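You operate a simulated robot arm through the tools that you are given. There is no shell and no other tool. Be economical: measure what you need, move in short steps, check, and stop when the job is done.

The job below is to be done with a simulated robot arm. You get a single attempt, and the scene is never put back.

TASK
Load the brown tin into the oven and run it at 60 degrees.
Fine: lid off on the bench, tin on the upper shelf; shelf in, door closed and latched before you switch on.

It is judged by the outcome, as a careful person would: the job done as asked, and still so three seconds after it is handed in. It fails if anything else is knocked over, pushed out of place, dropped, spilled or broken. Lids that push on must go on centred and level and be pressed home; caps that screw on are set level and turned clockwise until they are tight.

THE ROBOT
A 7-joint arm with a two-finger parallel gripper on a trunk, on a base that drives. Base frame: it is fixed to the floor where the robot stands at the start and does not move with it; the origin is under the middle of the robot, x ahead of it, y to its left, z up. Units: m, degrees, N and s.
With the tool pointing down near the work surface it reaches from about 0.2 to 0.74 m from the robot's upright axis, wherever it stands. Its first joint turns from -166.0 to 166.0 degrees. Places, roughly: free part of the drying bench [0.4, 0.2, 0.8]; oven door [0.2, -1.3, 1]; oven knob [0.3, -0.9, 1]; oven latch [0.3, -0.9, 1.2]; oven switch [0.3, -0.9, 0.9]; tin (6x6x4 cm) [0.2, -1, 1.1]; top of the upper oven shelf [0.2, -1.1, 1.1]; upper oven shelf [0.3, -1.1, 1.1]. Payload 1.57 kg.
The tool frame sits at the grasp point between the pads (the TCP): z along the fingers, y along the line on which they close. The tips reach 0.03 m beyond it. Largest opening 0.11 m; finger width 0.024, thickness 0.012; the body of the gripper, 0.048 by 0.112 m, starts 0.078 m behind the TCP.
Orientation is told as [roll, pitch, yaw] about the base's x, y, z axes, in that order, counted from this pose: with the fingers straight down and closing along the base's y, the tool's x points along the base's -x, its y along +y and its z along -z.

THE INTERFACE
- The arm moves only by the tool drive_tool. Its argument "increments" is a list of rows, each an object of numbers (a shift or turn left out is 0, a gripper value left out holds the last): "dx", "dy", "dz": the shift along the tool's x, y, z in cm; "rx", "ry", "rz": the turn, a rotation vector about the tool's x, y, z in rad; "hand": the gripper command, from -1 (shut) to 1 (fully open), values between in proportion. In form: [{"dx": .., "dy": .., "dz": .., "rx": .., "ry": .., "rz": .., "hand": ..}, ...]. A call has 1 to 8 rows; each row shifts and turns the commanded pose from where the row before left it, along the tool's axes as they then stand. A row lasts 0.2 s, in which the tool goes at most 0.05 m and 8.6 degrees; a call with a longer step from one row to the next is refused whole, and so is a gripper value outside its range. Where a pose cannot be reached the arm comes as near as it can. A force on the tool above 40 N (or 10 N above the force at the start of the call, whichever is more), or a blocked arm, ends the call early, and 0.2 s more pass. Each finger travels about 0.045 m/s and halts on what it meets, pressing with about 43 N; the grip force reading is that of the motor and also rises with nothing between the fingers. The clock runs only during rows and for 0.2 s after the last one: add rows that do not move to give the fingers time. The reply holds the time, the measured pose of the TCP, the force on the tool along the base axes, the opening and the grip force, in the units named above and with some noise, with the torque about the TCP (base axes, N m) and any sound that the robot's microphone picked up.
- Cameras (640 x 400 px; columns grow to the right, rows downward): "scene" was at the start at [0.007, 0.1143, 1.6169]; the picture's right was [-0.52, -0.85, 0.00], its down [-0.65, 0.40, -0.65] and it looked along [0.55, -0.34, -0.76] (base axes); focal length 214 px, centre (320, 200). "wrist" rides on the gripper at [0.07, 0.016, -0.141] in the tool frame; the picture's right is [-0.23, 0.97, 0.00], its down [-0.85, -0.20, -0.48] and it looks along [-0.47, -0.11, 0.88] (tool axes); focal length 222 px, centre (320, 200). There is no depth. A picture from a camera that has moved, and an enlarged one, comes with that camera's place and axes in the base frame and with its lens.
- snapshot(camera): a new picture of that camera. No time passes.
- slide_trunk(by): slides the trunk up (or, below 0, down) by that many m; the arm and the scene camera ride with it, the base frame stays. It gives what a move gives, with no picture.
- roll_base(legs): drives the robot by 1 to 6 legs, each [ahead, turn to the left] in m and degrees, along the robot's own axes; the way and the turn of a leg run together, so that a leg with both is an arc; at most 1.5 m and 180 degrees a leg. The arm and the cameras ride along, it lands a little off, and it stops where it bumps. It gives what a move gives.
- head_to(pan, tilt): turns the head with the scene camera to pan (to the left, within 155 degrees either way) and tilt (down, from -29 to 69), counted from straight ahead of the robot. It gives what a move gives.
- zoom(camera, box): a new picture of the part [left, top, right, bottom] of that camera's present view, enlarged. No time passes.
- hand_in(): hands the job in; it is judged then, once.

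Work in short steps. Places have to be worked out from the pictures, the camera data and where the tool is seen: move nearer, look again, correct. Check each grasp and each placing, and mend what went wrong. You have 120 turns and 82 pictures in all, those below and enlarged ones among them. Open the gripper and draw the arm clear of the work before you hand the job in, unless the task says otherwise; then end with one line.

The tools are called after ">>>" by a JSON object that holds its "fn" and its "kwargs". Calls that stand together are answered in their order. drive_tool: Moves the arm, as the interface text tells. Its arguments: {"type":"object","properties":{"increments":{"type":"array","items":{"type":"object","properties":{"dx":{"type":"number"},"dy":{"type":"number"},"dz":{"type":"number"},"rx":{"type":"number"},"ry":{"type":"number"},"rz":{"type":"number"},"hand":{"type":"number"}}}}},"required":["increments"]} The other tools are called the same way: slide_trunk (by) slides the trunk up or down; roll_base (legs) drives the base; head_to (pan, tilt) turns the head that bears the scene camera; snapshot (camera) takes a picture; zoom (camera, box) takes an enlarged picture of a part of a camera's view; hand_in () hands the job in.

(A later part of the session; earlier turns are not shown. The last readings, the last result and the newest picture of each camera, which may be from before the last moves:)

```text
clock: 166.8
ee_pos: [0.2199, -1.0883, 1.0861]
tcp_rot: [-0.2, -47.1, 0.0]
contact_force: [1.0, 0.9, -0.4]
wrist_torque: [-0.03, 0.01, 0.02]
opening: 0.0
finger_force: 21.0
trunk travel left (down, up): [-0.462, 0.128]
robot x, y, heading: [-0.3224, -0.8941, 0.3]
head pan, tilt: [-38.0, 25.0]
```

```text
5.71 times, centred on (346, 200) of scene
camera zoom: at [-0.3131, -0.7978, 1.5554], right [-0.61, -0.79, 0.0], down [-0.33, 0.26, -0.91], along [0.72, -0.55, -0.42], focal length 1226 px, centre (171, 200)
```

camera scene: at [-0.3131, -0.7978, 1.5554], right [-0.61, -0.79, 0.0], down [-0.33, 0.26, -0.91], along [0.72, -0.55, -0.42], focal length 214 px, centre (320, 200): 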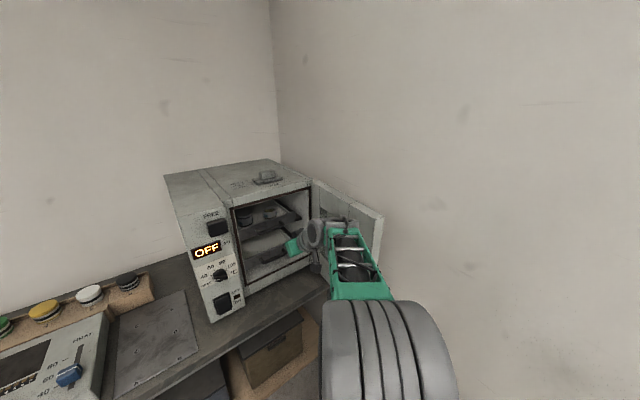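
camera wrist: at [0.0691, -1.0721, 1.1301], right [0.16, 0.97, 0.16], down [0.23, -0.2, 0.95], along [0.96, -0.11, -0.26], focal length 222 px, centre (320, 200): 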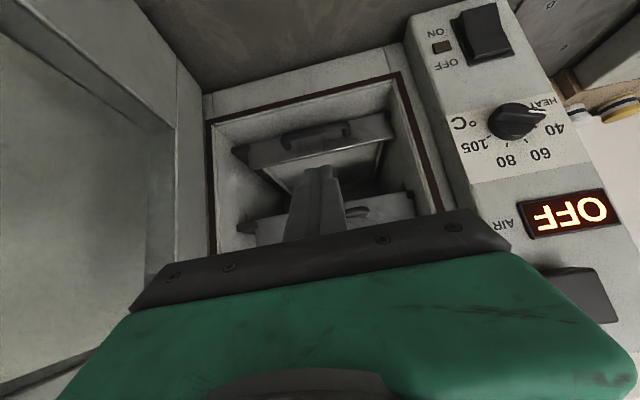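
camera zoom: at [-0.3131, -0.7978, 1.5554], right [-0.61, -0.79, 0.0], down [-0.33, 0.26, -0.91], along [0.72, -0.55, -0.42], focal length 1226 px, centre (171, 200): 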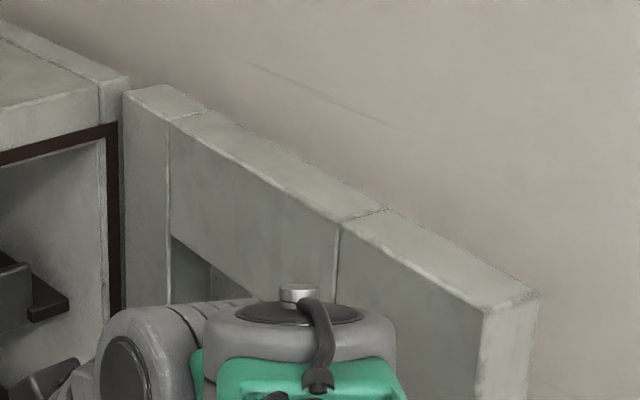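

Door top is at about z≈1.27, thickness ~3.7 cm, free edge at x≈0, y≈-1.21…-1.25, standing clear of the wall. I'll straddle its top near the free edge and pull it round. First retreat, upright the tool, and rise.

>>> {"fn": "drive_tool", "kwargs": {"increments": [{"dz": -1, "dx": 0.93}, {"dz": -2, "dx": 1.86}, {"dz": -2.5, "dx": 2.3}, {"dz": -2.5, "dx": 2.3}, {"dz": -1, "dx": 0.93, "ry": 0.05}, {"ry": 0.1}, {"ry": 0.12}, {"ry": 0.1}]}}

>>> {"fn": "drive_tool", "kwargs": {"increments": [{"ry": 0.1}, {"ry": 0.12}, {"ry": 0.12}, {"ry": 0.1, "hand": 0.35}, {}, {}]}}

>>> {"fn": "slide_trunk", "kwargs": {"by": 0.1}}

>>> {"fn": "drive_tool", "kwargs": {"increments": [{"dz": -1}, {"dz": -2}, {"dz": -3}, {"dz": -3}, {"dz": -3}, {"dz": -2}, {"dz": -1}, {}]}}

```text
clock: 168.6
ee_pos: [0.0981, -1.088, 1.0874]
tcp_rot: [-0.2, -25.8, -0.1]
contact_force: [0.2, -0.7, 0.6]
wrist_torque: [-0.01, -0.01, 0.0]
opening: 0.0
finger_force: 21.1
trunk travel left (down, up): [-0.462, 0.128]
robot x, y, heading: [-0.3281, -0.8978, 0.2]
head pan, tilt: [-38.0, 25.0]
```

```text
clock: 170.0
ee_pos: [0.0969, -1.0872, 1.0868]
tcp_rot: [-0.1, -0.6, -0.1]
contact_force: [0.1, -0.3, -0.2]
wrist_torque: [0.0, -0.01, 0.0]
opening: 0.068
finger_force: 0.2
trunk travel left (down, up): [-0.462, 0.128]
robot x, y, heading: [-0.3251, -0.8945, 0.4]
head pan, tilt: [-38.0, 25.0]
```

```text
clock: 171.3
ee_pos: [0.0965, -1.0876, 1.1864]
tcp_rot: [-0.1, -0.6, -0.1]
contact_force: [-0.4, -0.1, 0.1]
wrist_torque: [0.04, 0.0, -0.02]
opening: 0.0745
finger_force: 0.1
trunk travel left (down, up): [-0.562, 0.028]
robot x, y, heading: [-0.3271, -0.8985, 0.1]
head pan, tilt: [-38.0, 25.0]
```

```text
clock: 173.1
ee_pos: [0.0976, -1.0868, 1.3324]
tcp_rot: [-0.1, -0.6, -0.2]
contact_force: [-1.1, -0.1, 0.0]
wrist_torque: [-0.02, 0.02, 0.01]
opening: 0.0744
finger_force: 0.1
out of reach, approached as far as the arm can: row 4
trunk travel left (down, up): [-0.562, 0.028]
robot x, y, heading: [-0.3267, -0.8938, 0.4]
head pan, tilt: [-38.0, 25.0]
```

Now over to the door edge at (0.04, -1.22), staying above it, and look from the wrist camera.

>>> {"fn": "drive_tool", "kwargs": {"increments": [{"dx": 0.5, "dy": -1}, {"dx": 1, "dy": -2.2}, {"dx": 1.2, "dy": -2.8}, {"dx": 1.2, "dy": -2.8}, {"dx": 1, "dy": -2.5}, {"dx": 0.5, "dy": -1.5}, {}]}}

>>> {"fn": "snapshot", "kwargs": {"camera": "wrist"}}

```text
clock: 174.7
ee_pos: [0.0428, -1.2175, 1.3324]
tcp_rot: [-0.1, -0.6, -0.1]
contact_force: [0.6, 0.4, 0.5]
wrist_torque: [0.04, -0.02, 0.01]
opening: 0.0743
finger_force: 0.0
trunk travel left (down, up): [-0.562, 0.028]
robot x, y, heading: [-0.3266, -0.9035, 0.3]
head pan, tilt: [-38.0, 25.0]
```

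```text
22 pictures are left
camera wrist: at [-0.0284, -1.2006, 1.4709], right [0.23, 0.97, 0.0], down [0.85, -0.2, 0.49], along [0.48, -0.11, -0.87], focal length 222 px, centre (320, 200)
```

wrist: 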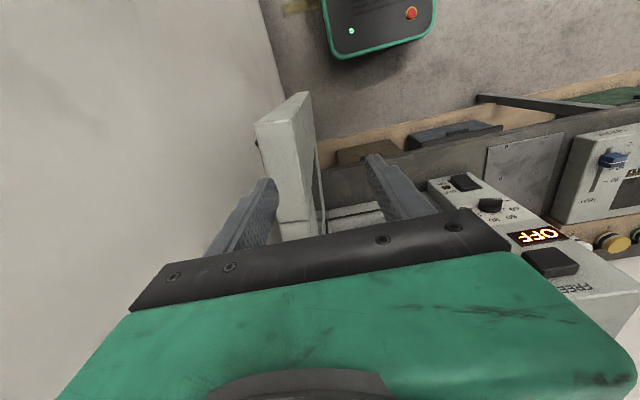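

Door top at x=0.04 has its middle at y≈-1.253 with the handle lower on the outer side. I shift 3.5 cm to -y and open a bit more, then descend astride it.

>>> {"fn": "drive_tool", "kwargs": {"increments": [{"dy": -1, "hand": 0.45}, {"dy": -1.5}, {"dy": -1}, {"dz": 0.5}, {"dz": 1}, {"dz": 1}, {"dz": 0.5}, {}]}}

>>> {"fn": "zoom", "kwargs": {"camera": "wrist", "box": [200, 80, 440, 230]}}

```text
clock: 176.5
ee_pos: [0.0424, -1.2531, 1.3018]
tcp_rot: [-0.1, -0.7, -0.1]
contact_force: [0.4, 1.3, -1.1]
wrist_torque: [-0.01, -0.01, -0.03]
opening: 0.0798
finger_force: 0.1
trunk travel left (down, up): [-0.562, 0.028]
robot x, y, heading: [-0.3256, -0.8958, 0.3]
head pan, tilt: [-38.0, 25.0]
```

```text
2.67 times, centred on (320, 155) of wrist
camera zoom: at [-0.028, -1.2356, 1.4407], right [0.23, 0.97, 0.0], down [0.85, -0.2, 0.49], along [0.48, -0.11, -0.87], focal length 592 px, centre (320, 320)
```

zoom: 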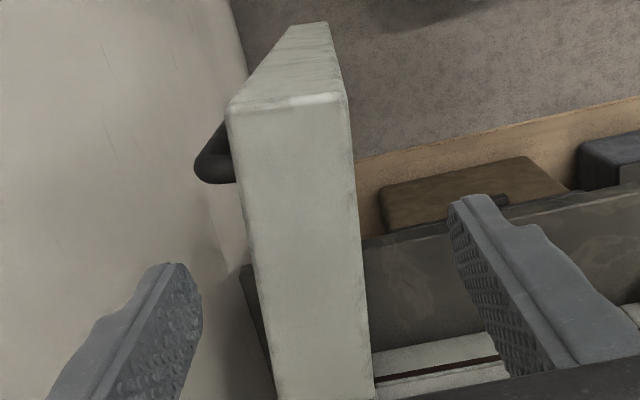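

Nicely astride the door, handle lower and nearer the free edge. I go down 5 cm more and then pull gently toward +y.

>>> {"fn": "drive_tool", "kwargs": {"increments": [{"dz": 1}, {"dz": 1.5}, {"dz": 1.5}, {"dz": 1}, {}]}}

>>> {"fn": "drive_tool", "kwargs": {"increments": [{"dy": 0.6}, {"dy": 1}, {"dy": 1}, {"dy": 1}, {"dy": 1}, {"dy": 1}, {"dy": 1}, {"dy": 1}]}}

```text
clock: 177.7
ee_pos: [0.0441, -1.2501, 1.2518]
tcp_rot: [-0.2, -0.6, -0.1]
contact_force: [0.2, 0.1, -0.5]
wrist_torque: [0.0, 0.02, 0.0]
opening: 0.0796
finger_force: 0.0
trunk travel left (down, up): [-0.562, 0.028]
robot x, y, heading: [-0.3326, -0.8939, 0.2]
head pan, tilt: [-38.0, 25.0]
```

```text
clock: 179.5
ee_pos: [0.0441, -1.1757, 1.2514]
tcp_rot: [-0.2, -0.6, -0.1]
contact_force: [-0.5, -0.3, 0.2]
wrist_torque: [-0.03, 0.03, -0.06]
opening: 0.0801
finger_force: 0.1
trunk travel left (down, up): [-0.562, 0.028]
robot x, y, heading: [-0.3249, -0.8968, 0.4]
head pan, tilt: [-38.0, 25.0]
```

The door follows. I carry on along the arc, yawing with the door (rz ≈ dy/0.29).

>>> {"fn": "drive_tool", "kwargs": {"increments": [{"dy": 0.5, "rz": 0.1}, {"dy": 1, "rz": 0.12}, {"dy": 1.5, "rz": 0.075}, {"dy": 1.5, "rz": 0.055}, {"dy": 1.5, "rz": 0.052}, {"dy": 1.5, "rz": 0.052}, {"dy": 1.5, "rz": 0.052}, {"dy": 1, "rz": 0.035}]}}

>>> {"fn": "snapshot", "kwargs": {"camera": "wrist"}}

```text
clock: 181.3
ee_pos: [0.0758, -1.0817, 1.2509]
tcp_rot: [0.2, -0.5, -31.0]
contact_force: [0.5, 0.3, -0.8]
wrist_torque: [-0.01, 0.03, -0.01]
opening: 0.0802
finger_force: 0.3
trunk travel left (down, up): [-0.562, 0.028]
robot x, y, heading: [-0.324, -0.8972, 0.4]
head pan, tilt: [-38.0, 25.0]
```

```text
20 pictures are left
camera wrist: at [0.0219, -1.0322, 1.3911], right [0.7, 0.72, 0.01], down [0.62, -0.61, 0.49], along [0.35, -0.34, -0.87], focal length 222 px, centre (320, 200)
```

wrist: 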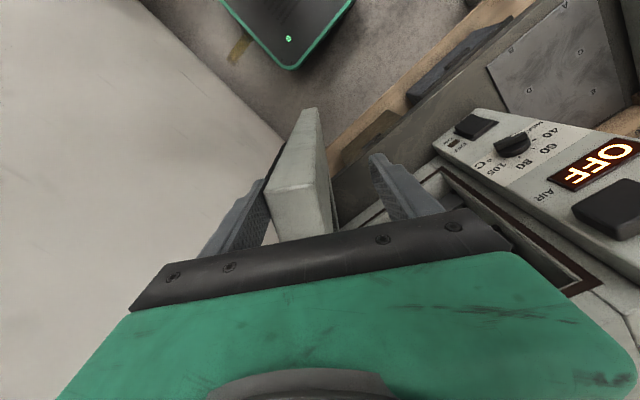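

The door sits between the fingers and follows. I continue the arc.

>>> {"fn": "drive_tool", "kwargs": {"increments": [{"dy": 1, "rz": 0.035}, {"dy": 1.8, "rz": 0.062}, {"dy": 1.8, "rz": 0.062}, {"dy": 1.8, "rz": 0.062}, {"dy": 1.8, "rz": 0.062}, {"dy": 1.8, "rz": 0.062}, {"dy": 1.8, "rz": 0.062}, {"dy": 1, "rz": 0.035}]}}

>>> {"fn": "snapshot", "kwargs": {"camera": "wrist"}}

```text
clock: 183.1
ee_pos: [0.1605, -0.9875, 1.2536]
tcp_rot: [0.5, -0.5, -56.4]
contact_force: [0.0, -1.7, -0.7]
wrist_torque: [-0.05, -0.05, 0.09]
opening: 0.0803
finger_force: 0.0
trunk travel left (down, up): [-0.562, 0.028]
robot x, y, heading: [-0.3244, -0.8957, 0.4]
head pan, tilt: [-38.0, 25.0]
```

```text
19 pictures are left
camera wrist: at [0.1335, -0.9201, 1.392], right [0.94, 0.35, 0.01], down [0.3, -0.82, 0.48], along [0.18, -0.45, -0.88], focal length 222 px, centre (320, 200)
```

wrist: 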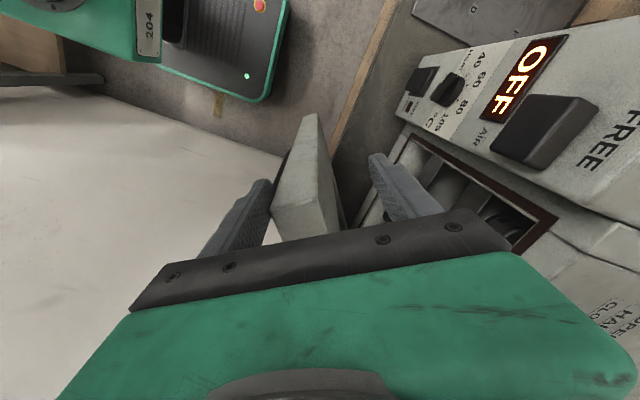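

About 58° done. I lift clear, shift to the outside of the door, close the fingers and come down again to push the rest from outside.

>>> {"fn": "drive_tool", "kwargs": {"increments": [{"dz": -1}, {"dz": -2.5}, {"dz": -2.5}, {"dz": -1, "hand": -1}, {"dy": -2}, {"dy": -3}, {"dy": -2.5}, {}]}}

>>> {"fn": "drive_tool", "kwargs": {"increments": [{}, {}, {"dz": 1}, {"dz": 2.5}, {"dz": 2.5}, {"dz": 1.5}, {}]}}

>>> {"fn": "snapshot", "kwargs": {"camera": "wrist"}}

```text
clock: 184.9
ee_pos: [0.0971, -1.0299, 1.3223]
tcp_rot: [0.5, -0.5, -56.4]
contact_force: [-0.3, 0.3, 0.3]
wrist_torque: [0.0, 0.0, 0.01]
opening: 0.0004
finger_force: 14.7
trunk travel left (down, up): [-0.562, 0.028]
robot x, y, heading: [-0.3242, -0.8988, -0.1]
head pan, tilt: [-38.0, 25.0]
```

```text
clock: 186.5
ee_pos: [0.0974, -1.0302, 1.2488]
tcp_rot: [0.6, -0.5, -56.4]
contact_force: [-0.1, -0.9, -0.6]
wrist_torque: [0.0, -0.01, 0.03]
opening: 0.0002
finger_force: 21.5
trunk travel left (down, up): [-0.562, 0.028]
robot x, y, heading: [-0.3251, -0.8966, 0.2]
head pan, tilt: [-38.0, 25.0]
```

```text
18 pictures are left
camera wrist: at [0.0704, -0.9623, 1.3866], right [0.94, 0.35, 0.01], down [0.3, -0.82, 0.48], along [0.18, -0.45, -0.88], focal length 222 px, centre (320, 200)
```

wrist: 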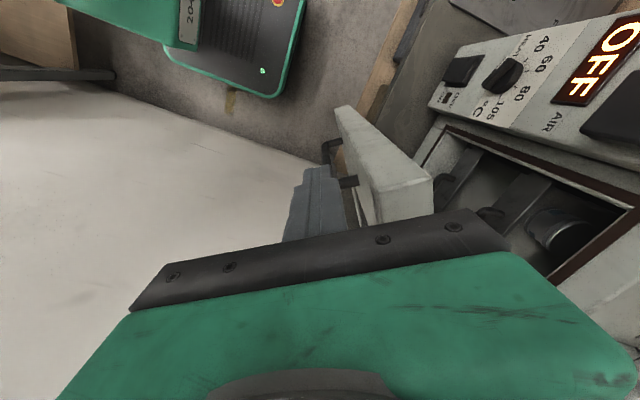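

Closed fingers are outside the door, above the handle. I push it round further.

>>> {"fn": "drive_tool", "kwargs": {"increments": [{"dy": 1.5}, {"dy": 1.8}, {"dy": 1.8, "rz": 0.05}, {"dy": 1.8, "rz": 0.06}, {"dy": 1.8, "rz": 0.06}, {"dy": 1.8, "rz": 0.06}, {"dy": 1.8, "rz": 0.06}, {"dy": 1.5, "rz": 0.06}]}}

>>> {"fn": "head_to", "kwargs": {"pan": -18, "tilt": 30}}

>>> {"fn": "zoom", "kwargs": {"camera": "scene", "box": [210, 80, 450, 260]}}

```text
clock: 188.3
ee_pos: [0.2194, -0.9652, 1.2473]
tcp_rot: [0.6, -0.2, -76.4]
contact_force: [0.0, 0.7, 0.1]
wrist_torque: [-0.02, -0.01, 0.02]
opening: 0.0002
finger_force: 21.3
trunk travel left (down, up): [-0.562, 0.028]
robot x, y, heading: [-0.3288, -0.8968, 0.4]
head pan, tilt: [-38.0, 25.0]
```

```text
clock: 189.2
ee_pos: [0.22, -0.9652, 1.2476]
tcp_rot: [0.5, -0.1, -76.5]
contact_force: [-0.2, 0.0, -0.1]
wrist_torque: [-0.02, -0.02, 0.02]
opening: 0.0001
finger_force: 21.6
trunk travel left (down, up): [-0.562, 0.028]
robot x, y, heading: [-0.3267, -0.8974, 0.1]
head pan, tilt: [-18.0, 30.0]
```

```text
2.22 times, centred on (330, 170) of scene
camera zoom: at [-0.2999, -0.7691, 1.6475], right [-0.31, -0.95, 0.0], down [-0.48, 0.15, -0.87], along [0.82, -0.26, -0.5], focal length 477 px, centre (298, 267)
```

zoom: 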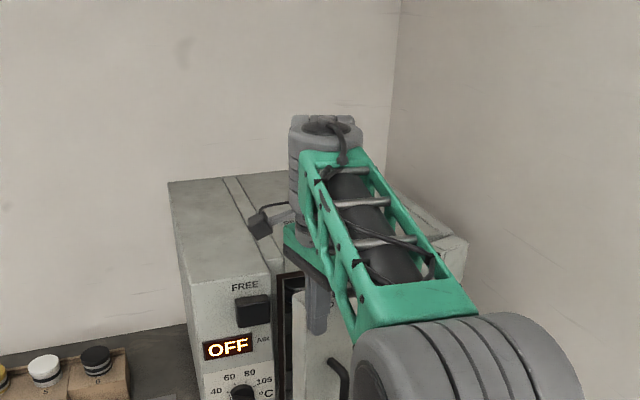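

Door nearly closed; oven top is at z≈1.276, below the gripper body. I push on slowly until it stops.

>>> {"fn": "drive_tool", "kwargs": {"increments": [{"dy": 1, "rz": 0.04}, {"dy": 1, "rz": 0.04}, {"dy": 1, "rz": 0.04}, {"dy": 1, "rz": 0.04}, {"dy": 0.8, "rz": 0.04}, {"dy": 0.8}, {"dy": 0.6}, {"dy": 0.5}]}}

```text
clock: 191.0
ee_pos: [0.2851, -0.9568, 1.2482]
tcp_rot: [0.6, -0.1, -87.9]
contact_force: [0.8, 0.1, 1.0]
wrist_torque: [0.01, 0.0, 0.01]
opening: 0.0002
finger_force: 20.9
trunk travel left (down, up): [-0.562, 0.028]
robot x, y, heading: [-0.3279, -0.897, 0.2]
head pan, tilt: [-18.0, 30.0]
```

>>> {"fn": "drive_tool", "kwargs": {"increments": [{"dy": 0.4}, {"dy": 0.4}, {"dy": 0.4}, {"dy": 0.4}, {"dy": 0.3}, {"dy": 0.3}, {"dy": 0.3}, {"dy": 0.3}]}}

```text
clock: 192.8
ee_pos: [0.3133, -0.9561, 1.2495]
tcp_rot: [0.6, 0.0, -88.0]
contact_force: [-0.3, 0.0, -0.1]
wrist_torque: [0.02, 0.02, 0.0]
opening: 0.0002
finger_force: 21.0
trunk travel left (down, up): [-0.562, 0.028]
robot x, y, heading: [-0.3233, -0.8945, 0.1]
head pan, tilt: [-18.0, 30.0]
```

>>> {"fn": "zoom", "kwargs": {"camera": "wrist", "box": [200, 60, 640, 335]}}

```text
1.45 times, centred on (420, 198) of wrist
camera zoom: at [0.3256, -0.8859, 1.3888], right [0.98, -0.19, 0.01], down [-0.17, -0.86, 0.48], along [-0.08, -0.47, -0.88], focal length 323 px, centre (174, 204)
```

zoom: 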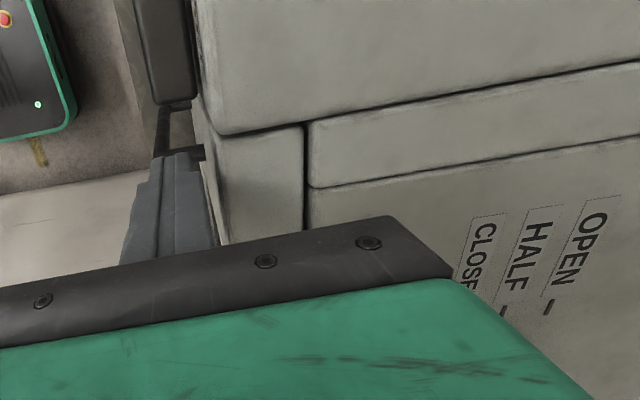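

The door is about flush. I push the last bit until resistance.

>>> {"fn": "drive_tool", "kwargs": {"increments": [{"dy": 0.3}, {"dy": 0.3}, {"dy": 0.3}, {"dy": 0.3}, {"dy": 0.3}, {"dy": 0.3}, {}]}}

```text
clock: 194.0
ee_pos: [0.3206, -0.9563, 1.2483]
tcp_rot: [-0.1, 0.0, -88.2]
contact_force: [-18.8, 1.3, 0.8]
wrist_torque: [0.02, -0.16, -0.2]
opening: 0.0002
finger_force: 21.2
trunk travel left (down, up): [-0.562, 0.028]
robot x, y, heading: [-0.3266, -0.8989, 0.5]
head pan, tilt: [-18.0, 30.0]
stopped in row 6: the force on the tool passed its limit (the readings are from after the stop); the commanded pose is now the measured one
```

Stopped hard: the door is shut. I retreat and look at the latch and door.

>>> {"fn": "drive_tool", "kwargs": {"increments": [{"dy": -1}, {"dy": -2}, {"dy": -3, "rz": -0.14}, {"dy": -3, "rz": -0.14}, {"dy": -3, "rz": -0.14}, {"dy": -2, "rz": -0.14}, {"rz": -0.14}, {"rz": -0.14}]}}

>>> {"fn": "drive_tool", "kwargs": {"increments": [{"rz": -0.14}, {"rz": -0.14}, {"rz": -0.14}, {"rz": -0.14}, {"rz": -0.14}, {"dy": -1, "rz": -0.13}, {"dy": -2}, {"dy": -3}]}}

>>> {"fn": "zoom", "kwargs": {"camera": "scene", "box": [230, 120, 422, 260]}}

```text
clock: 195.8
ee_pos: [0.1877, -0.9801, 1.2474]
tcp_rot: [-0.2, 0.2, -39.8]
contact_force: [-0.2, -0.5, -0.3]
wrist_torque: [0.0, -0.01, 0.01]
opening: 0.0002
finger_force: 21.1
trunk travel left (down, up): [-0.562, 0.028]
robot x, y, heading: [-0.3254, -0.8941, 0.3]
head pan, tilt: [-18.0, 30.0]
```

```text
clock: 197.6
ee_pos: [0.1958, -1.0418, 1.248]
tcp_rot: [0.1, 0.1, 7.7]
contact_force: [0.2, -0.1, 0.1]
wrist_torque: [0.03, 0.01, 0.01]
opening: 0.0
finger_force: 21.0
trunk travel left (down, up): [-0.562, 0.028]
robot x, y, heading: [-0.3263, -0.8979, 0.1]
head pan, tilt: [-18.0, 30.0]
```

```text
2.86 times, centred on (326, 190) of scene
camera zoom: at [-0.3001, -0.7694, 1.6475], right [-0.31, -0.95, 0.0], down [-0.48, 0.15, -0.87], along [0.82, -0.26, -0.5], focal length 613 px, centre (303, 229)
```

zoom: 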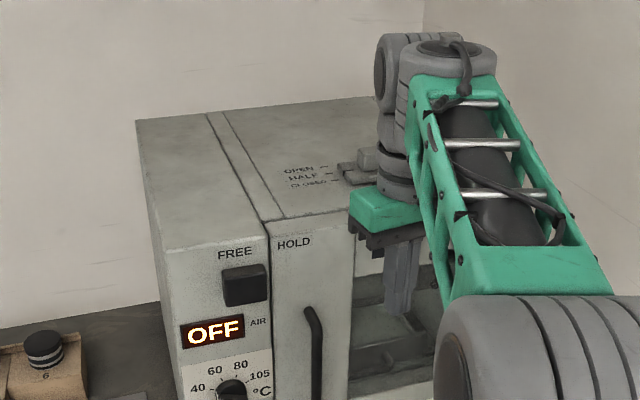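

The latch slides sideways: FREE on the column, HOLD on the door. The block is at about y=-0.886, z=1.21; I move the closed vertical fingers to its left side (y≈-0.83).

>>> {"fn": "drive_tool", "kwargs": {"increments": [{"rz": 0.134}, {"dy": 1.5}, {"dy": 3.5}, {"dy": 4.5}, {"dy": 4.5}, {"dy": 4.5}, {"dy": 2}, {"dy": 0.7}]}}

>>> {"fn": "drive_tool", "kwargs": {"increments": [{"dz": 0.8}, {"dz": 1.5}, {"dz": 1.2}, {"dx": -1}, {"dx": -2}, {"dx": -2.5}, {"dx": -1}, {}]}}

>>> {"fn": "snapshot", "kwargs": {"camera": "wrist"}}

>>> {"fn": "zoom", "kwargs": {"camera": "scene", "box": [230, 120, 422, 260]}}

```text
clock: 199.4
ee_pos: [0.1962, -0.8293, 1.2467]
tcp_rot: [0.0, 0.2, 0.0]
contact_force: [0.0, 0.2, -0.4]
wrist_torque: [0.0, 0.02, 0.0]
opening: 0.0
finger_force: 21.5
trunk travel left (down, up): [-0.562, 0.028]
robot x, y, heading: [-0.3261, -0.8943, 0.2]
head pan, tilt: [-18.0, 30.0]
```

```text
clock: 201.2
ee_pos: [0.2603, -0.828, 1.2131]
tcp_rot: [0.0, 0.1, 0.0]
contact_force: [0.3, 1.4, -0.2]
wrist_torque: [-0.01, 0.0, 0.01]
opening: 0.0
finger_force: 21.6
trunk travel left (down, up): [-0.562, 0.028]
robot x, y, heading: [-0.3265, -0.8946, 0.3]
head pan, tilt: [-18.0, 30.0]
```

```text
14 pictures are left
camera wrist: at [0.1915, -0.8128, 1.3522], right [0.23, 0.97, 0.0], down [0.86, -0.2, 0.48], along [0.46, -0.11, -0.88], focal length 222 px, centre (320, 200)
```

wrist: 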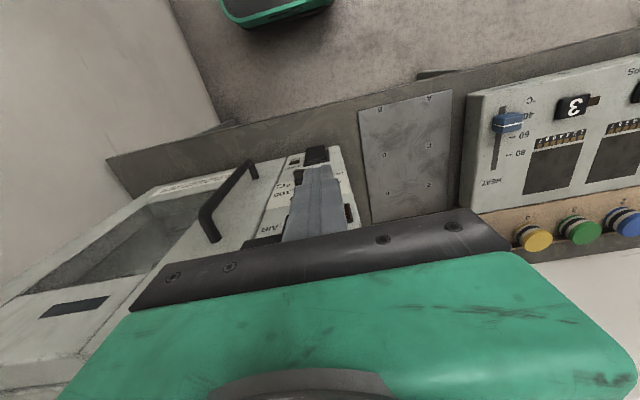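

```text
2.86 times, centred on (326, 190) of scene
camera zoom: at [-0.3004, -0.769, 1.6475], right [-0.31, -0.95, 0.0], down [-0.48, 0.15, -0.87], along [0.82, -0.26, -0.5], focal length 613 px, centre (303, 229)
```

zoom: 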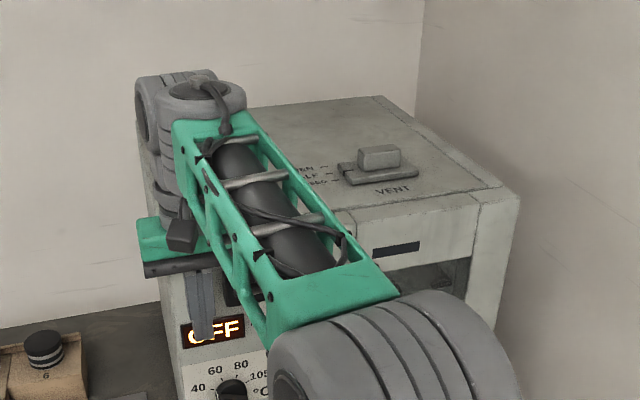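

Fingers are left of the block. I move in to x≈0.312 and slide it toward -y.

>>> {"fn": "drive_tool", "kwargs": {"increments": [{"dx": -1}, {"dx": -2}, {"dx": -1.5}, {"dx": -0.6}, {}]}}

>>> {"fn": "drive_tool", "kwargs": {"increments": [{"dy": -0.6}, {"dy": -1}, {"dy": -1}, {"dy": -1}, {"dy": -1}, {"dy": -1}, {"dy": -1}, {}]}}

```text
clock: 202.4
ee_pos: [0.3121, -0.8282, 1.2113]
tcp_rot: [-0.1, 0.1, 0.0]
contact_force: [-0.2, -0.1, -0.2]
wrist_torque: [0.0, 0.0, -0.02]
opening: 0.0
finger_force: 21.3
trunk travel left (down, up): [-0.562, 0.028]
robot x, y, heading: [-0.3281, -0.8931, 0.4]
head pan, tilt: [-18.0, 30.0]
```

```text
clock: 204.2
ee_pos: [0.3113, -0.8883, 1.2115]
tcp_rot: [-0.2, 0.1, 0.2]
contact_force: [-1.8, 33.8, -1.7]
wrist_torque: [-0.19, -0.05, -0.07]
opening: 0.0001
finger_force: 20.8
trunk travel left (down, up): [-0.562, 0.028]
robot x, y, heading: [-0.3266, -0.8962, 0.2]
head pan, tilt: [-18.0, 30.0]
```

Resistance of 34 N at y=-0.888. I check the latch.

>>> {"fn": "drive_tool", "kwargs": {"increments": [{"dy": 1}, {"dx": 2}, {"dx": 3}, {"dx": 3}, {"dx": 2, "dy": 2}, {"dy": 3}, {"dy": 3}]}}

>>> {"fn": "zoom", "kwargs": {"camera": "scene", "box": [260, 170, 380, 270]}}

```text
clock: 205.8
ee_pos: [0.2109, -0.8029, 1.2123]
tcp_rot: [-0.1, 0.1, -0.1]
contact_force: [0.4, -0.6, 0.4]
wrist_torque: [0.02, 0.0, 0.0]
opening: 0.0001
finger_force: 20.9
trunk travel left (down, up): [-0.562, 0.028]
robot x, y, heading: [-0.328, -0.8951, 0.2]
head pan, tilt: [-18.0, 30.0]
```

```text
4.00 times, centred on (320, 220) of scene
camera zoom: at [-0.3003, -0.7685, 1.6474], right [-0.3, -0.95, 0.0], down [-0.48, 0.15, -0.87], along [0.82, -0.26, -0.5], focal length 858 px, centre (320, 120)
```

zoom: 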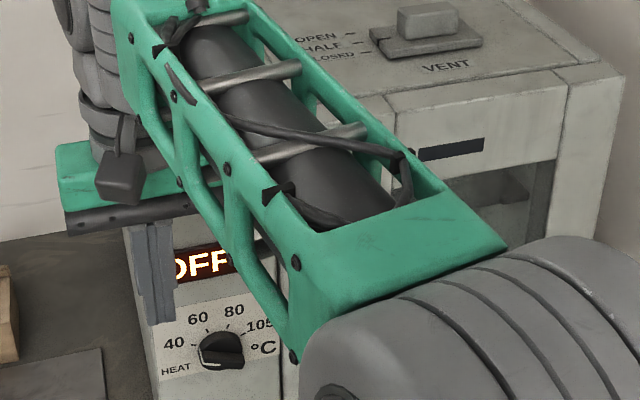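

The arm hides it. I pull back and tilt the tool to view the panel with the wrist camera (also the pose I need for the knob).

>>> {"fn": "drive_tool", "kwargs": {"increments": [{"dx": 1}, {"dx": 2.5}, {"dx": 3}, {"dx": 1.5, "ry": -0.06}, {"ry": -0.12}, {"ry": -0.12}, {"ry": -0.12}, {"ry": -0.1}]}}

>>> {"fn": "drive_tool", "kwargs": {"increments": [{"ry": -0.08}, {"ry": -0.12}, {"ry": -0.12}, {"ry": -0.12}, {"ry": -0.12}, {"ry": -0.06}, {}]}}

>>> {"fn": "snapshot", "kwargs": {"camera": "wrist"}}

```text
clock: 207.6
ee_pos: [0.131, -0.8038, 1.2116]
tcp_rot: [0.0, -29.8, 0.0]
contact_force: [0.5, 0.2, 0.9]
wrist_torque: [0.04, 0.01, 0.01]
opening: 0.0001
finger_force: 21.3
trunk travel left (down, up): [-0.562, 0.028]
robot x, y, heading: [-0.3274, -0.8983, 0.3]
head pan, tilt: [-18.0, 30.0]
```

```text
clock: 209.2
ee_pos: [0.1313, -0.8038, 1.2129]
tcp_rot: [0.0, -65.4, 0.0]
contact_force: [0.0, 0.2, -0.1]
wrist_torque: [-0.02, 0.02, -0.02]
opening: 0.0001
finger_force: 20.9
trunk travel left (down, up): [-0.562, 0.028]
robot x, y, heading: [-0.3261, -0.8946, -0.1]
head pan, tilt: [-18.0, 30.0]
```

```text
11 pictures are left
camera wrist: at [-0.0257, -0.7886, 1.2066], right [0.1, 0.97, 0.21], down [-0.08, -0.2, 0.98], along [0.99, -0.11, 0.06], focal length 222 px, centre (320, 200)
```

wrist: 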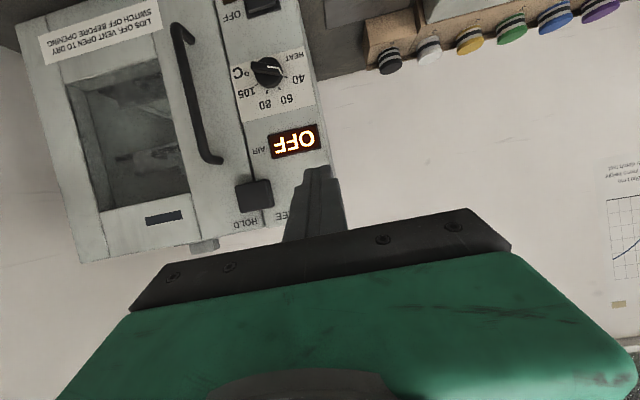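

Tilt of 65° works in this arm pose. The latch block has moved from FREE to the door gap (y≈-0.928), toward HOLD. I push again in this pose to make sure it is at its stop.

>>> {"fn": "drive_tool", "kwargs": {"increments": [{"dz": 1, "dx": -0.46}, {"dz": 2.3, "dx": -1.05}, {"dz": 3, "dx": -1.37}, {"dz": 3, "dx": -1.37}, {"dz": 3, "dx": -1.37}, {"dz": 2, "dx": -0.92}, {"dz": 0.6, "dx": -0.27}, {}]}}

>>> {"fn": "drive_tool", "kwargs": {"increments": [{"dy": -1}, {"dy": -2}, {"dy": -2}, {"dy": -2}, {"dy": -0.8}, {"dy": -0.8}, {"dy": -0.8}, {"dy": -0.8}]}}

```text
clock: 211.0
ee_pos: [0.2956, -0.8052, 1.2116]
tcp_rot: [-0.2, -65.3, 0.0]
contact_force: [0.0, 0.1, -0.3]
wrist_torque: [0.03, -0.02, 0.0]
opening: 0.0
finger_force: 21.7
trunk travel left (down, up): [-0.562, 0.028]
robot x, y, heading: [-0.325, -0.8966, 0.5]
head pan, tilt: [-18.0, 30.0]
```

```text
clock: 212.9
ee_pos: [0.2956, -0.8945, 1.2109]
tcp_rot: [0.8, -65.4, 0.6]
contact_force: [0.7, 21.0, 1.0]
wrist_torque: [0.12, 0.01, 0.41]
opening: 0.0001
finger_force: 21.6
trunk travel left (down, up): [-0.562, 0.028]
robot x, y, heading: [-0.33, -0.8918, 0.8]
head pan, tilt: [-18.0, 30.0]
stopped in row 8: the force on the tool passed its limit (the readings are from after the stop); the commanded pose is now the measured one
```

That is the stop: latched. I back off and move down to view the knob close up.

>>> {"fn": "drive_tool", "kwargs": {"increments": [{"dy": 1}, {"dz": -1.5, "dx": 0.69}, {"dz": -3, "dx": 1.37}, {"dz": -3, "dx": 1.37}, {"dz": -3, "dx": 1.37}, {"dz": -1.5, "dx": 0.69, "rx": 0.01}, {"dx": 1.5, "dz": 0.7}, {"dx": 2, "dz": 0.9}]}}

>>> {"fn": "drive_tool", "kwargs": {"increments": [{"dx": 3, "dz": 1.3}, {"dx": 3, "dz": 1.3, "ry": -0.06}, {"dx": 3, "dz": 1, "ry": -0.1}, {"dx": 2, "ry": -0.1}, {"ry": -0.1}, {"ry": -0.06}, {}]}}

>>> {"fn": "zoom", "kwargs": {"camera": "wrist", "box": [200, 0, 440, 150]}}

```text
clock: 214.7
ee_pos: [0.1632, -0.8909, 1.1729]
tcp_rot: [0.1, -65.4, 0.3]
contact_force: [-0.6, 0.8, 0.0]
wrist_torque: [0.03, -0.02, 0.02]
opening: 0.0
finger_force: 21.4
trunk travel left (down, up): [-0.562, 0.028]
robot x, y, heading: [-0.3234, -0.8968, 0.8]
head pan, tilt: [-18.0, 30.0]
```

```text
clock: 216.3
ee_pos: [0.1553, -0.8917, 1.0573]
tcp_rot: [2.0, -89.5, -1.6]
contact_force: [1.1, -0.6, -0.1]
wrist_torque: [-0.03, 0.0, 0.02]
opening: 0.0001
finger_force: 21.0
trunk travel left (down, up): [-0.562, 0.028]
robot x, y, heading: [-0.3249, -0.8907, 0.7]
head pan, tilt: [-18.0, 30.0]
```

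```text
2.67 times, centred on (320, 75) of wrist
camera zoom: at [0.0132, -0.8765, 0.9878], right [0.0, 0.97, 0.23], down [-0.47, -0.2, 0.86], along [0.88, -0.1, 0.46], focal length 592 px, centre (320, 533)
```

zoom: 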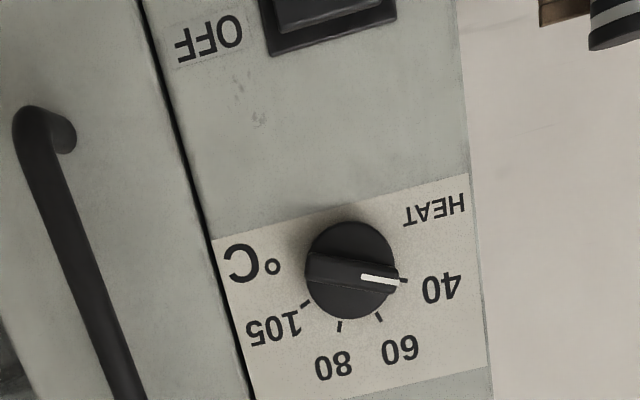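

The tool is now horizontal. The knob points to 40; ticks lie ~42° apart (40 at ~29°, 60 at ~71° from +y toward up), dial centre about y=-0.865, z=1.011. I line up with it, roll the fingers perpendicular to the ridge and open to 4 cm.

>>> {"fn": "drive_tool", "kwargs": {"increments": [{"dx": 1, "dy": 0.7, "hand": -0.27}, {"dx": 1.6, "dy": 1}, {"dx": 1.4, "dy": 0.7}, {"dx": 0.6, "dy": 0.3}, {"rz": -0.07}, {"rz": -0.13}, {"rz": -0.13}, {"rz": -0.13}]}}

>>> {"fn": "drive_tool", "kwargs": {"increments": [{"rz": -0.13}, {"rz": -0.13}, {"rz": -0.13}, {"rz": -0.13}, {"rz": -0.09}, {}]}}

>>> {"fn": "snapshot", "kwargs": {"camera": "wrist"}}

```text
clock: 218.1
ee_pos: [0.1552, -0.8643, 1.0107]
tcp_rot: [-88.6, -63.6, 88.9]
contact_force: [-0.7, -0.5, -0.3]
wrist_torque: [-0.01, 0.03, 0.01]
opening: 0.0403
finger_force: 0.0
trunk travel left (down, up): [-0.562, 0.028]
robot x, y, heading: [-0.3271, -0.8953, 0.5]
head pan, tilt: [-18.0, 30.0]
```

```text
clock: 219.5
ee_pos: [0.1537, -0.8652, 1.0111]
tcp_rot: [-89.2, -28.6, 90.0]
contact_force: [0.6, -0.2, -0.4]
wrist_torque: [-0.01, 0.03, 0.0]
opening: 0.0405
finger_force: 0.1
trunk travel left (down, up): [-0.562, 0.028]
robot x, y, heading: [-0.324, -0.8978, 0.6]
head pan, tilt: [-18.0, 30.0]
```

```text
9 pictures are left
camera wrist: at [0.0125, -0.919, 0.9633], right [-0.01, 0.67, -0.75], down [-0.48, 0.65, 0.59], along [0.88, 0.36, 0.31], focal length 222 px, centre (320, 200)
```

wrist: 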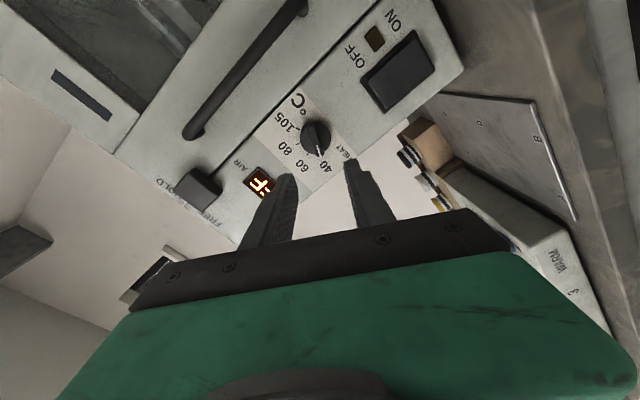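

Aligned: the knob's ridge lies between the fingers. I advance toward it, then feel for contact.

>>> {"fn": "drive_tool", "kwargs": {"increments": [{"dz": 1}, {"dz": 2}, {"dz": 2.5}, {"dz": 2.5}, {"dz": 2}, {"dz": 1}, {"dz": 0.5}, {}]}}

>>> {"fn": "zoom", "kwargs": {"camera": "wrist", "box": [224, 80, 416, 200]}}

```text
clock: 221.3
ee_pos: [0.2698, -0.864, 1.0091]
tcp_rot: [-89.2, -28.7, 89.9]
contact_force: [0.0, 0.7, -0.3]
wrist_torque: [0.02, 0.01, 0.01]
opening: 0.0401
finger_force: 0.0
trunk travel left (down, up): [-0.562, 0.028]
robot x, y, heading: [-0.3281, -0.894, 1.0]
head pan, tilt: [-18.0, 30.0]
```

```text
3.33 times, centred on (320, 140) of wrist
camera zoom: at [0.1282, -0.9178, 0.962], right [-0.01, 0.67, -0.75], down [-0.48, 0.65, 0.59], along [0.88, 0.36, 0.31], focal length 740 px, centre (320, 400)
```

zoom: 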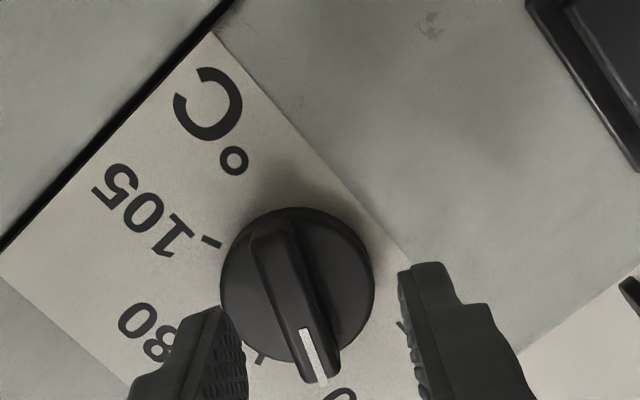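

The ridge is centred. I narrow the opening to ~2.6 cm, then advance until the tips touch the knob's disc.

>>> {"fn": "drive_tool", "kwargs": {"increments": [{"hand": -0.52}, {}, {"dz": 0.4}, {"dz": 0.3}, {"dz": 0.3}, {"dz": 0.3}, {"dz": 0.3}, {"dz": 0.3}]}}

```text
clock: 223.0
ee_pos: [0.28, -0.8616, 1.0072]
tcp_rot: [-88.8, -28.8, 89.8]
contact_force: [-21.3, 2.1, 7.1]
wrist_torque: [-0.02, -0.35, -0.33]
opening: 0.0305
finger_force: 2.4
trunk travel left (down, up): [-0.562, 0.028]
robot x, y, heading: [-0.3277, -0.8952, 0.6]
head pan, tilt: [-18.0, 30.0]
stopped in row 8: the force on the tool passed its limit (the readings are from after the stop); the commanded pose is now the measured one
```

Contact at tip x≈0.31. I back off slightly and look before closing.

>>> {"fn": "drive_tool", "kwargs": {"increments": [{"dz": -0.3}, {}]}}

>>> {"fn": "zoom", "kwargs": {"camera": "wrist", "box": [224, 80, 416, 200]}}

```text
clock: 223.6
ee_pos: [0.2804, -0.8642, 1.007]
tcp_rot: [-88.9, -28.6, 89.9]
contact_force: [-9.8, 1.5, 4.4]
wrist_torque: [-0.02, -0.2, -0.06]
opening: 0.0289
finger_force: 1.7
trunk travel left (down, up): [-0.562, 0.028]
robot x, y, heading: [-0.3292, -0.8954, 0.7]
head pan, tilt: [-18.0, 30.0]
```

```text
3.33 times, centred on (320, 140) of wrist
camera zoom: at [0.1385, -0.9178, 0.961], right [-0.02, 0.67, -0.74], down [-0.47, 0.65, 0.59], along [0.88, 0.36, 0.3], focal length 740 px, centre (320, 400)
```

zoom: 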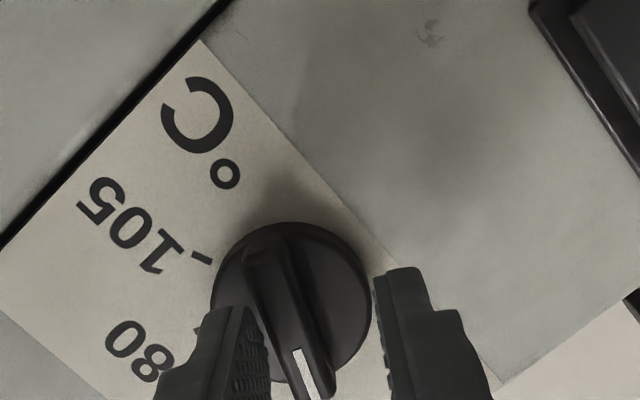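

Left tip rests on the disc; the grip centre is ~3 mm off the ridge. I back off 2 mm, shift 3 mm, and close on the ridge.

>>> {"fn": "drive_tool", "kwargs": {"increments": [{"dz": -0.2}, {"dy": -0.3}, {"hand": -1}, {}, {}, {}, {}]}}

```text
clock: 225.2
ee_pos: [0.2793, -0.8647, 1.0111]
tcp_rot: [-88.8, -28.8, 89.9]
contact_force: [0.5, 0.4, 0.3]
wrist_torque: [0.0, 0.03, -0.01]
opening: 0.0
finger_force: 21.5
trunk travel left (down, up): [-0.562, 0.028]
robot x, y, heading: [-0.3274, -0.8953, 0.8]
head pan, tilt: [-18.0, 30.0]
```

The fingers closed fully without catching the ridge. I check where they are.

>>> {"fn": "zoom", "kwargs": {"camera": "wrist", "box": [224, 80, 416, 200]}}

```text
3.33 times, centred on (320, 140) of wrist
camera zoom: at [0.1374, -0.9191, 0.9631], right [-0.02, 0.67, -0.74], down [-0.47, 0.65, 0.6], along [0.88, 0.36, 0.3], focal length 740 px, centre (320, 400)
```

zoom: 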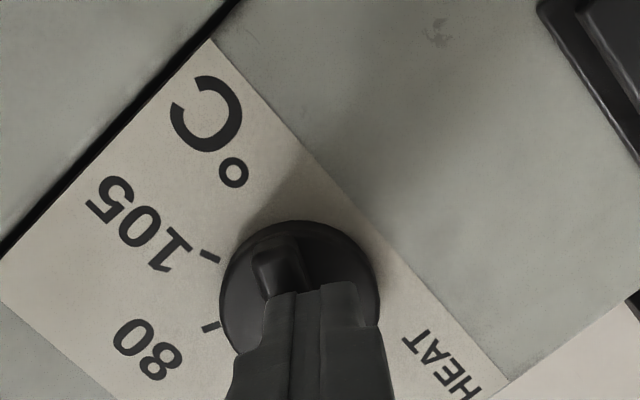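

The tips closed just in front of the ridge, about 5 mm right and 5 mm low of its centre. I back off, reopen, correct the offset and go in until contact, then close while still touching.

>>> {"fn": "drive_tool", "kwargs": {"increments": [{"dz": -0.6, "hand": -0.45}, {"dx": 0.5, "dy": -0.45}, {}, {"dz": 0.4}, {"dz": 0.3}, {"dz": 0.3}, {"dz": 0.2}, {"dz": 0.2}]}}

```text
clock: 227.0
ee_pos: [0.2867, -0.8706, 1.0111]
tcp_rot: [-88.8, -28.6, 89.9]
contact_force: [0.2, -0.3, -0.2]
wrist_torque: [-0.04, 0.0, 0.01]
opening: 0.0303
finger_force: 0.0
trunk travel left (down, up): [-0.562, 0.028]
robot x, y, heading: [-0.3289, -0.8972, 0.7]
head pan, tilt: [-18.0, 30.0]
```

Now deeper (tips at 0.317) with no contact: straddling well. I close.

>>> {"fn": "drive_tool", "kwargs": {"increments": [{"hand": -1}, {}, {}, {}]}}

```text
clock: 228.0
ee_pos: [0.287, -0.8726, 1.0122]
tcp_rot: [-88.9, -28.9, 89.7]
contact_force: [2.0, -3.6, 7.0]
wrist_torque: [0.03, -0.21, -0.43]
opening: 0.012
finger_force: 29.3
trunk travel left (down, up): [-0.562, 0.028]
robot x, y, heading: [-0.3301, -0.8942, 0.9]
head pan, tilt: [-18.0, 30.0]
```

Ridge gripped (1.2 cm). I relieve the side load and turn 42° clockwise.

>>> {"fn": "drive_tool", "kwargs": {"increments": [{"dy": -0.15}, {"rz": 0.1}, {"rz": 0.11}, {"rz": 0.11}, {"rz": 0.11}, {"rz": 0.11}, {"rz": 0.11}, {"rz": 0.1}]}}

```text
clock: 229.8
ee_pos: [0.2867, -0.8694, 1.0096]
tcp_rot: [-85.2, -71.6, 86.1]
contact_force: [-0.2, 25.3, -18.7]
wrist_torque: [-0.22, -0.06, 0.66]
opening: 0.0121
finger_force: 29.4
trunk travel left (down, up): [-0.562, 0.028]
robot x, y, heading: [-0.328, -0.8936, 0.9]
head pan, tilt: [-18.0, 30.0]
```

Turned 43°. I release, back off and look.

>>> {"fn": "drive_tool", "kwargs": {"increments": [{"dy": 0.15, "hand": -0.4}, {}, {"dz": -0.5}, {"dz": -1.5}, {"dz": -2.5}, {"dz": -3}, {"dz": -2}, {}]}}

>>> {"fn": "zoom", "kwargs": {"camera": "wrist", "box": [220, 40, 444, 180]}}

```text
clock: 231.6
ee_pos: [0.1912, -0.8705, 1.0151]
tcp_rot: [-86.6, -71.7, 87.1]
contact_force: [0.6, 0.1, 0.0]
wrist_torque: [-0.04, -0.03, -0.01]
opening: 0.0329
finger_force: 0.0
trunk travel left (down, up): [-0.562, 0.028]
robot x, y, heading: [-0.3319, -0.8951, 0.9]
head pan, tilt: [-18.0, 30.0]
```

```text
2.86 times, centred on (332, 110) of wrist
camera zoom: at [0.0495, -0.879, 0.9439], right [-0.01, 1.0, -0.09], down [-0.46, 0.08, 0.88], along [0.89, 0.05, 0.46], focal length 635 px, centre (286, 457)
```

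zoom: 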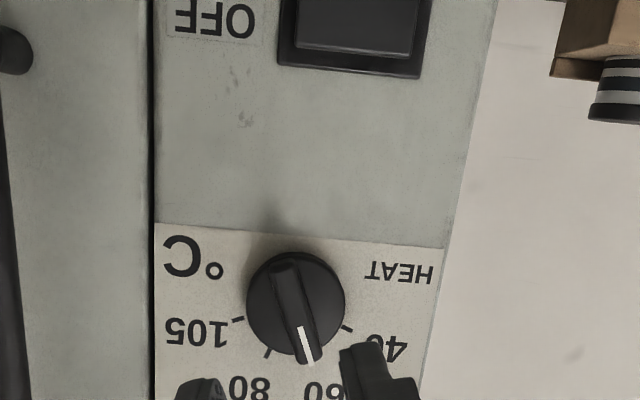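

The pointer stands at 60 (between the 40 and 80 ticks as expected). Next the switch: ON is pressed at its lower half, about y=-0.85, z≈0.873. I level the tool, close the fingers, and lower the trunk 14 cm.

>>> {"fn": "drive_tool", "kwargs": {"increments": [{"rz": 0.1, "hand": -1}, {"rz": 0.11}, {"rz": 0.11}, {"dy": 1}, {"dy": 1}, {}]}}

>>> {"fn": "slide_trunk", "kwargs": {"by": -0.14}}

>>> {"fn": "snapshot", "kwargs": {"camera": "wrist"}}

```text
clock: 233.0
ee_pos: [0.1922, -0.8517, 1.0141]
tcp_rot: [3.2, -89.0, -2.8]
contact_force: [-0.7, -0.7, -0.1]
wrist_torque: [0.0, -0.01, -0.01]
opening: 0.0
finger_force: 21.4
trunk travel left (down, up): [-0.562, 0.028]
robot x, y, heading: [-0.3231, -0.8946, 0.8]
head pan, tilt: [-18.0, 30.0]
```

```text
clock: 234.7
ee_pos: [0.1924, -0.851, 0.8746]
tcp_rot: [2.6, -88.8, -2.1]
contact_force: [0.1, 0.2, 0.4]
wrist_torque: [-0.01, 0.01, 0.03]
opening: 0.0001
finger_force: 21.2
trunk travel left (down, up): [-0.422, 0.168]
robot x, y, heading: [-0.3269, -0.8978, 0.7]
head pan, tilt: [-18.0, 30.0]
```

```text
4 pictures are left
camera wrist: at [0.0493, -0.8361, 0.8052], right [0.0, 0.97, 0.23], down [-0.46, -0.2, 0.86], along [0.89, -0.1, 0.45], focal length 222 px, centre (320, 200)
```

wrist: 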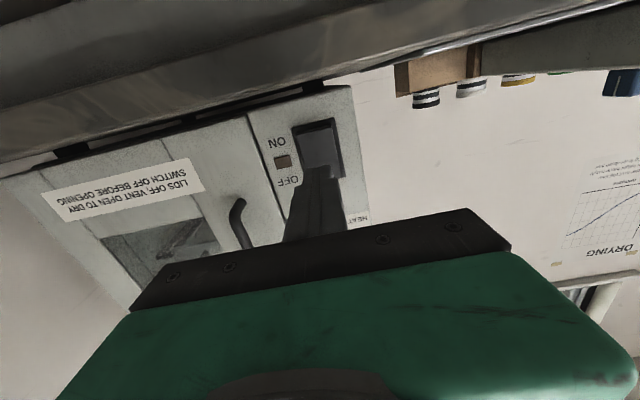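

The door notice reads "LIDS OFF, VENT OPEN TO DRY". I check how the vent on top stands before switching on.

>>> {"fn": "zoom", "kwargs": {"camera": "scene", "box": [300, 110, 400, 175]}}

```text
6.15 times, centred on (350, 142) of scene
camera zoom: at [-0.302, -0.7685, 1.5075], right [-0.3, -0.95, 0.0], down [-0.48, 0.15, -0.87], along [0.83, -0.26, -0.5], focal length 1320 px, centre (135, 554)
```

zoom: 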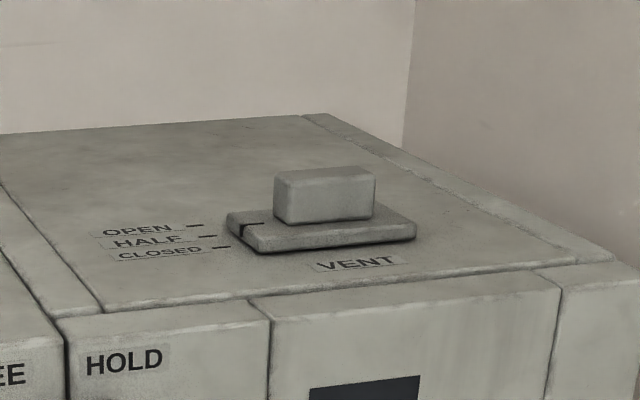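

The vent isn't part of the request and I leave it as set. I lower 1.7 cm to the ON end of the rocker and approach.

>>> {"fn": "drive_tool", "kwargs": {"increments": [{"dx": 0.8}, {"dx": 0.9, "dz": 1}, {"dz": 2}, {"dz": 2.5}, {"dz": 2}, {"dz": 0.8}, {}]}}

>>> {"fn": "drive_tool", "kwargs": {"increments": [{"dz": 0.3}, {"dz": 0.3}, {"dz": 0.3}, {"dz": 0.3}, {"dz": 0.3}, {"dz": 0.3}, {"dz": 0.3}, {"dz": 0.3}]}}

```text
clock: 236.3
ee_pos: [0.2748, -0.8494, 0.8553]
tcp_rot: [3.5, -88.9, -3.1]
contact_force: [-0.6, 0.3, 0.4]
wrist_torque: [0.0, -0.01, 0.01]
opening: 0.0001
finger_force: 21.6
trunk travel left (down, up): [-0.422, 0.168]
robot x, y, heading: [-0.3275, -0.8927, 0.8]
head pan, tilt: [-18.0, 30.0]
```

```text
clock: 238.1
ee_pos: [0.2944, -0.8501, 0.8542]
tcp_rot: [5.4, -88.7, -4.9]
contact_force: [-32.0, 0.8, 1.6]
wrist_torque: [0.39, -0.41, 0.06]
opening: 0.0001
finger_force: 20.9
trunk travel left (down, up): [-0.422, 0.168]
robot x, y, heading: [-0.3283, -0.8964, 0.7]
head pan, tilt: [-18.0, 30.0]
```

Pressed with 32 N. I back off and look at the display and switch.

>>> {"fn": "drive_tool", "kwargs": {"increments": [{"dz": -0.6}, {"dz": -1.5}, {"dz": -2.5}, {"dz": -3}, {"dz": -3}, {"dz": -2}, {"dz": -1}, {}]}}

>>> {"fn": "zoom", "kwargs": {"camera": "scene", "box": [230, 140, 390, 260]}}

```text
clock: 239.9
ee_pos: [0.1634, -0.851, 0.8569]
tcp_rot: [1.7, -88.9, -1.3]
contact_force: [-0.6, 0.7, 0.1]
wrist_torque: [-0.02, 0.04, -0.03]
opening: 0.0
finger_force: 21.3
trunk travel left (down, up): [-0.422, 0.168]
robot x, y, heading: [-0.3293, -0.8944, 0.6]
head pan, tilt: [-18.0, 30.0]
```

```text
3.33 times, centred on (310, 200) of scene
camera zoom: at [-0.302, -0.7685, 1.5075], right [-0.3, -0.95, 0.0], down [-0.48, 0.15, -0.87], along [0.83, -0.26, -0.5], focal length 715 px, centre (353, 200)
```

zoom: 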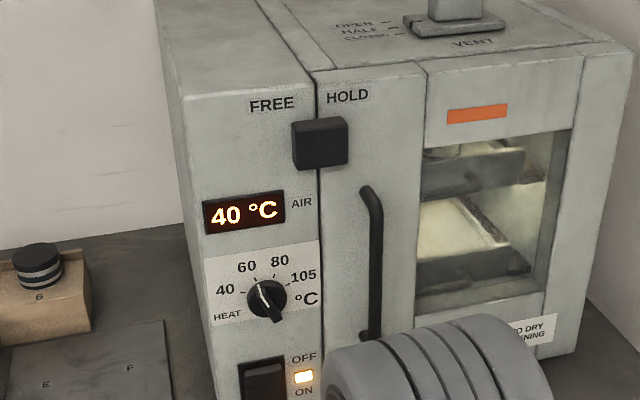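

Switch is on (lamp lit) and the display, labelled AIR, reads 40 °C – possibly still warming. I raise the trunk, letting time pass, then view the knob and display closely.

>>> {"fn": "slide_trunk", "kwargs": {"by": 0.14}}

>>> {"fn": "drive_tool", "kwargs": {"increments": [{"dz": -1}, {"dz": -2}, {"dz": -2}, {"dx": 1}, {"dx": 1}, {}, {}, {}]}}

>>> {"fn": "zoom", "kwargs": {"camera": "scene", "box": [265, 170, 345, 255]}}

```text
clock: 241.6
ee_pos: [0.1626, -0.8512, 0.996]
tcp_rot: [2.5, -88.8, -2.0]
contact_force: [-0.4, 0.3, -0.5]
wrist_torque: [0.01, 0.04, -0.01]
opening: 0.0001
finger_force: 20.9
trunk travel left (down, up): [-0.562, 0.028]
robot x, y, heading: [-0.3281, -0.8946, 0.8]
head pan, tilt: [-18.0, 30.0]
```

```text
clock: 243.6
ee_pos: [0.1349, -0.8485, 0.9968]
tcp_rot: [172.6, -87.0, -172.2]
contact_force: [0.0, 0.0, -0.9]
wrist_torque: [0.01, -0.01, -0.01]
opening: 0.0
finger_force: 20.6
trunk travel left (down, up): [-0.562, 0.028]
robot x, y, heading: [-0.3253, -0.8965, 0.5]
head pan, tilt: [-18.0, 30.0]
stopped in row 8: the arm was blocked; the commanded pose is now the measured one
```

```text
4.71 times, centred on (305, 212) of scene
camera zoom: at [-0.3019, -0.7685, 1.6475], right [-0.3, -0.95, 0.0], down [-0.48, 0.15, -0.87], along [0.83, -0.26, -0.5], focal length 1009 px, centre (391, 141)
```

zoom: 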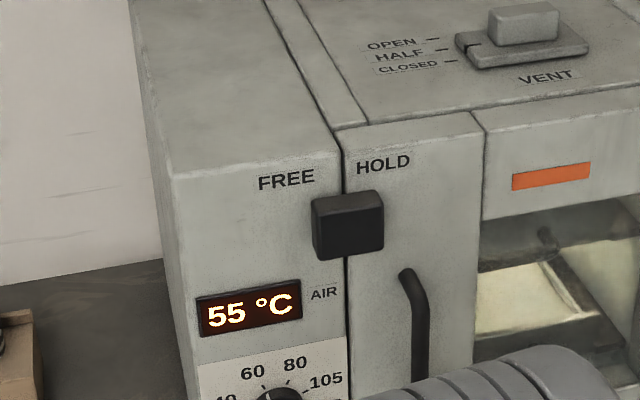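

Air is heating past 55 °C toward the set 60. But the latch block sits midway over the gap (y≈-0.927) rather than under HOLD, and my two pushes ended 6 mm apart – it may be stiff, not stopped. I go back up to the latch to push further.

>>> {"fn": "drive_tool", "kwargs": {"increments": [{"dz": 1, "dx": -1}, {"dz": 1, "dx": -2.5, "ry": 0.08}, {"dx": -3, "ry": 0.1}, {"dx": -3, "ry": 0.1}, {"dx": -3, "ry": 0.1}, {"dx": -3, "ry": 0.08}, {"dx": -2}, {}]}}

```text
clock: 245.4
ee_pos: [0.1086, -0.8651, 0.9648]
tcp_rot: [1.0, -66.9, -0.4]
contact_force: [0.5, -0.8, 0.5]
wrist_torque: [0.01, -0.04, 0.02]
opening: 0.0
finger_force: 21.4
out of reach, approached as far as the arm can: row 3, 4, 5, 6, 7
trunk travel left (down, up): [-0.562, 0.028]
robot x, y, heading: [-0.3291, -0.8953, 0.7]
head pan, tilt: [-18.0, 30.0]
```

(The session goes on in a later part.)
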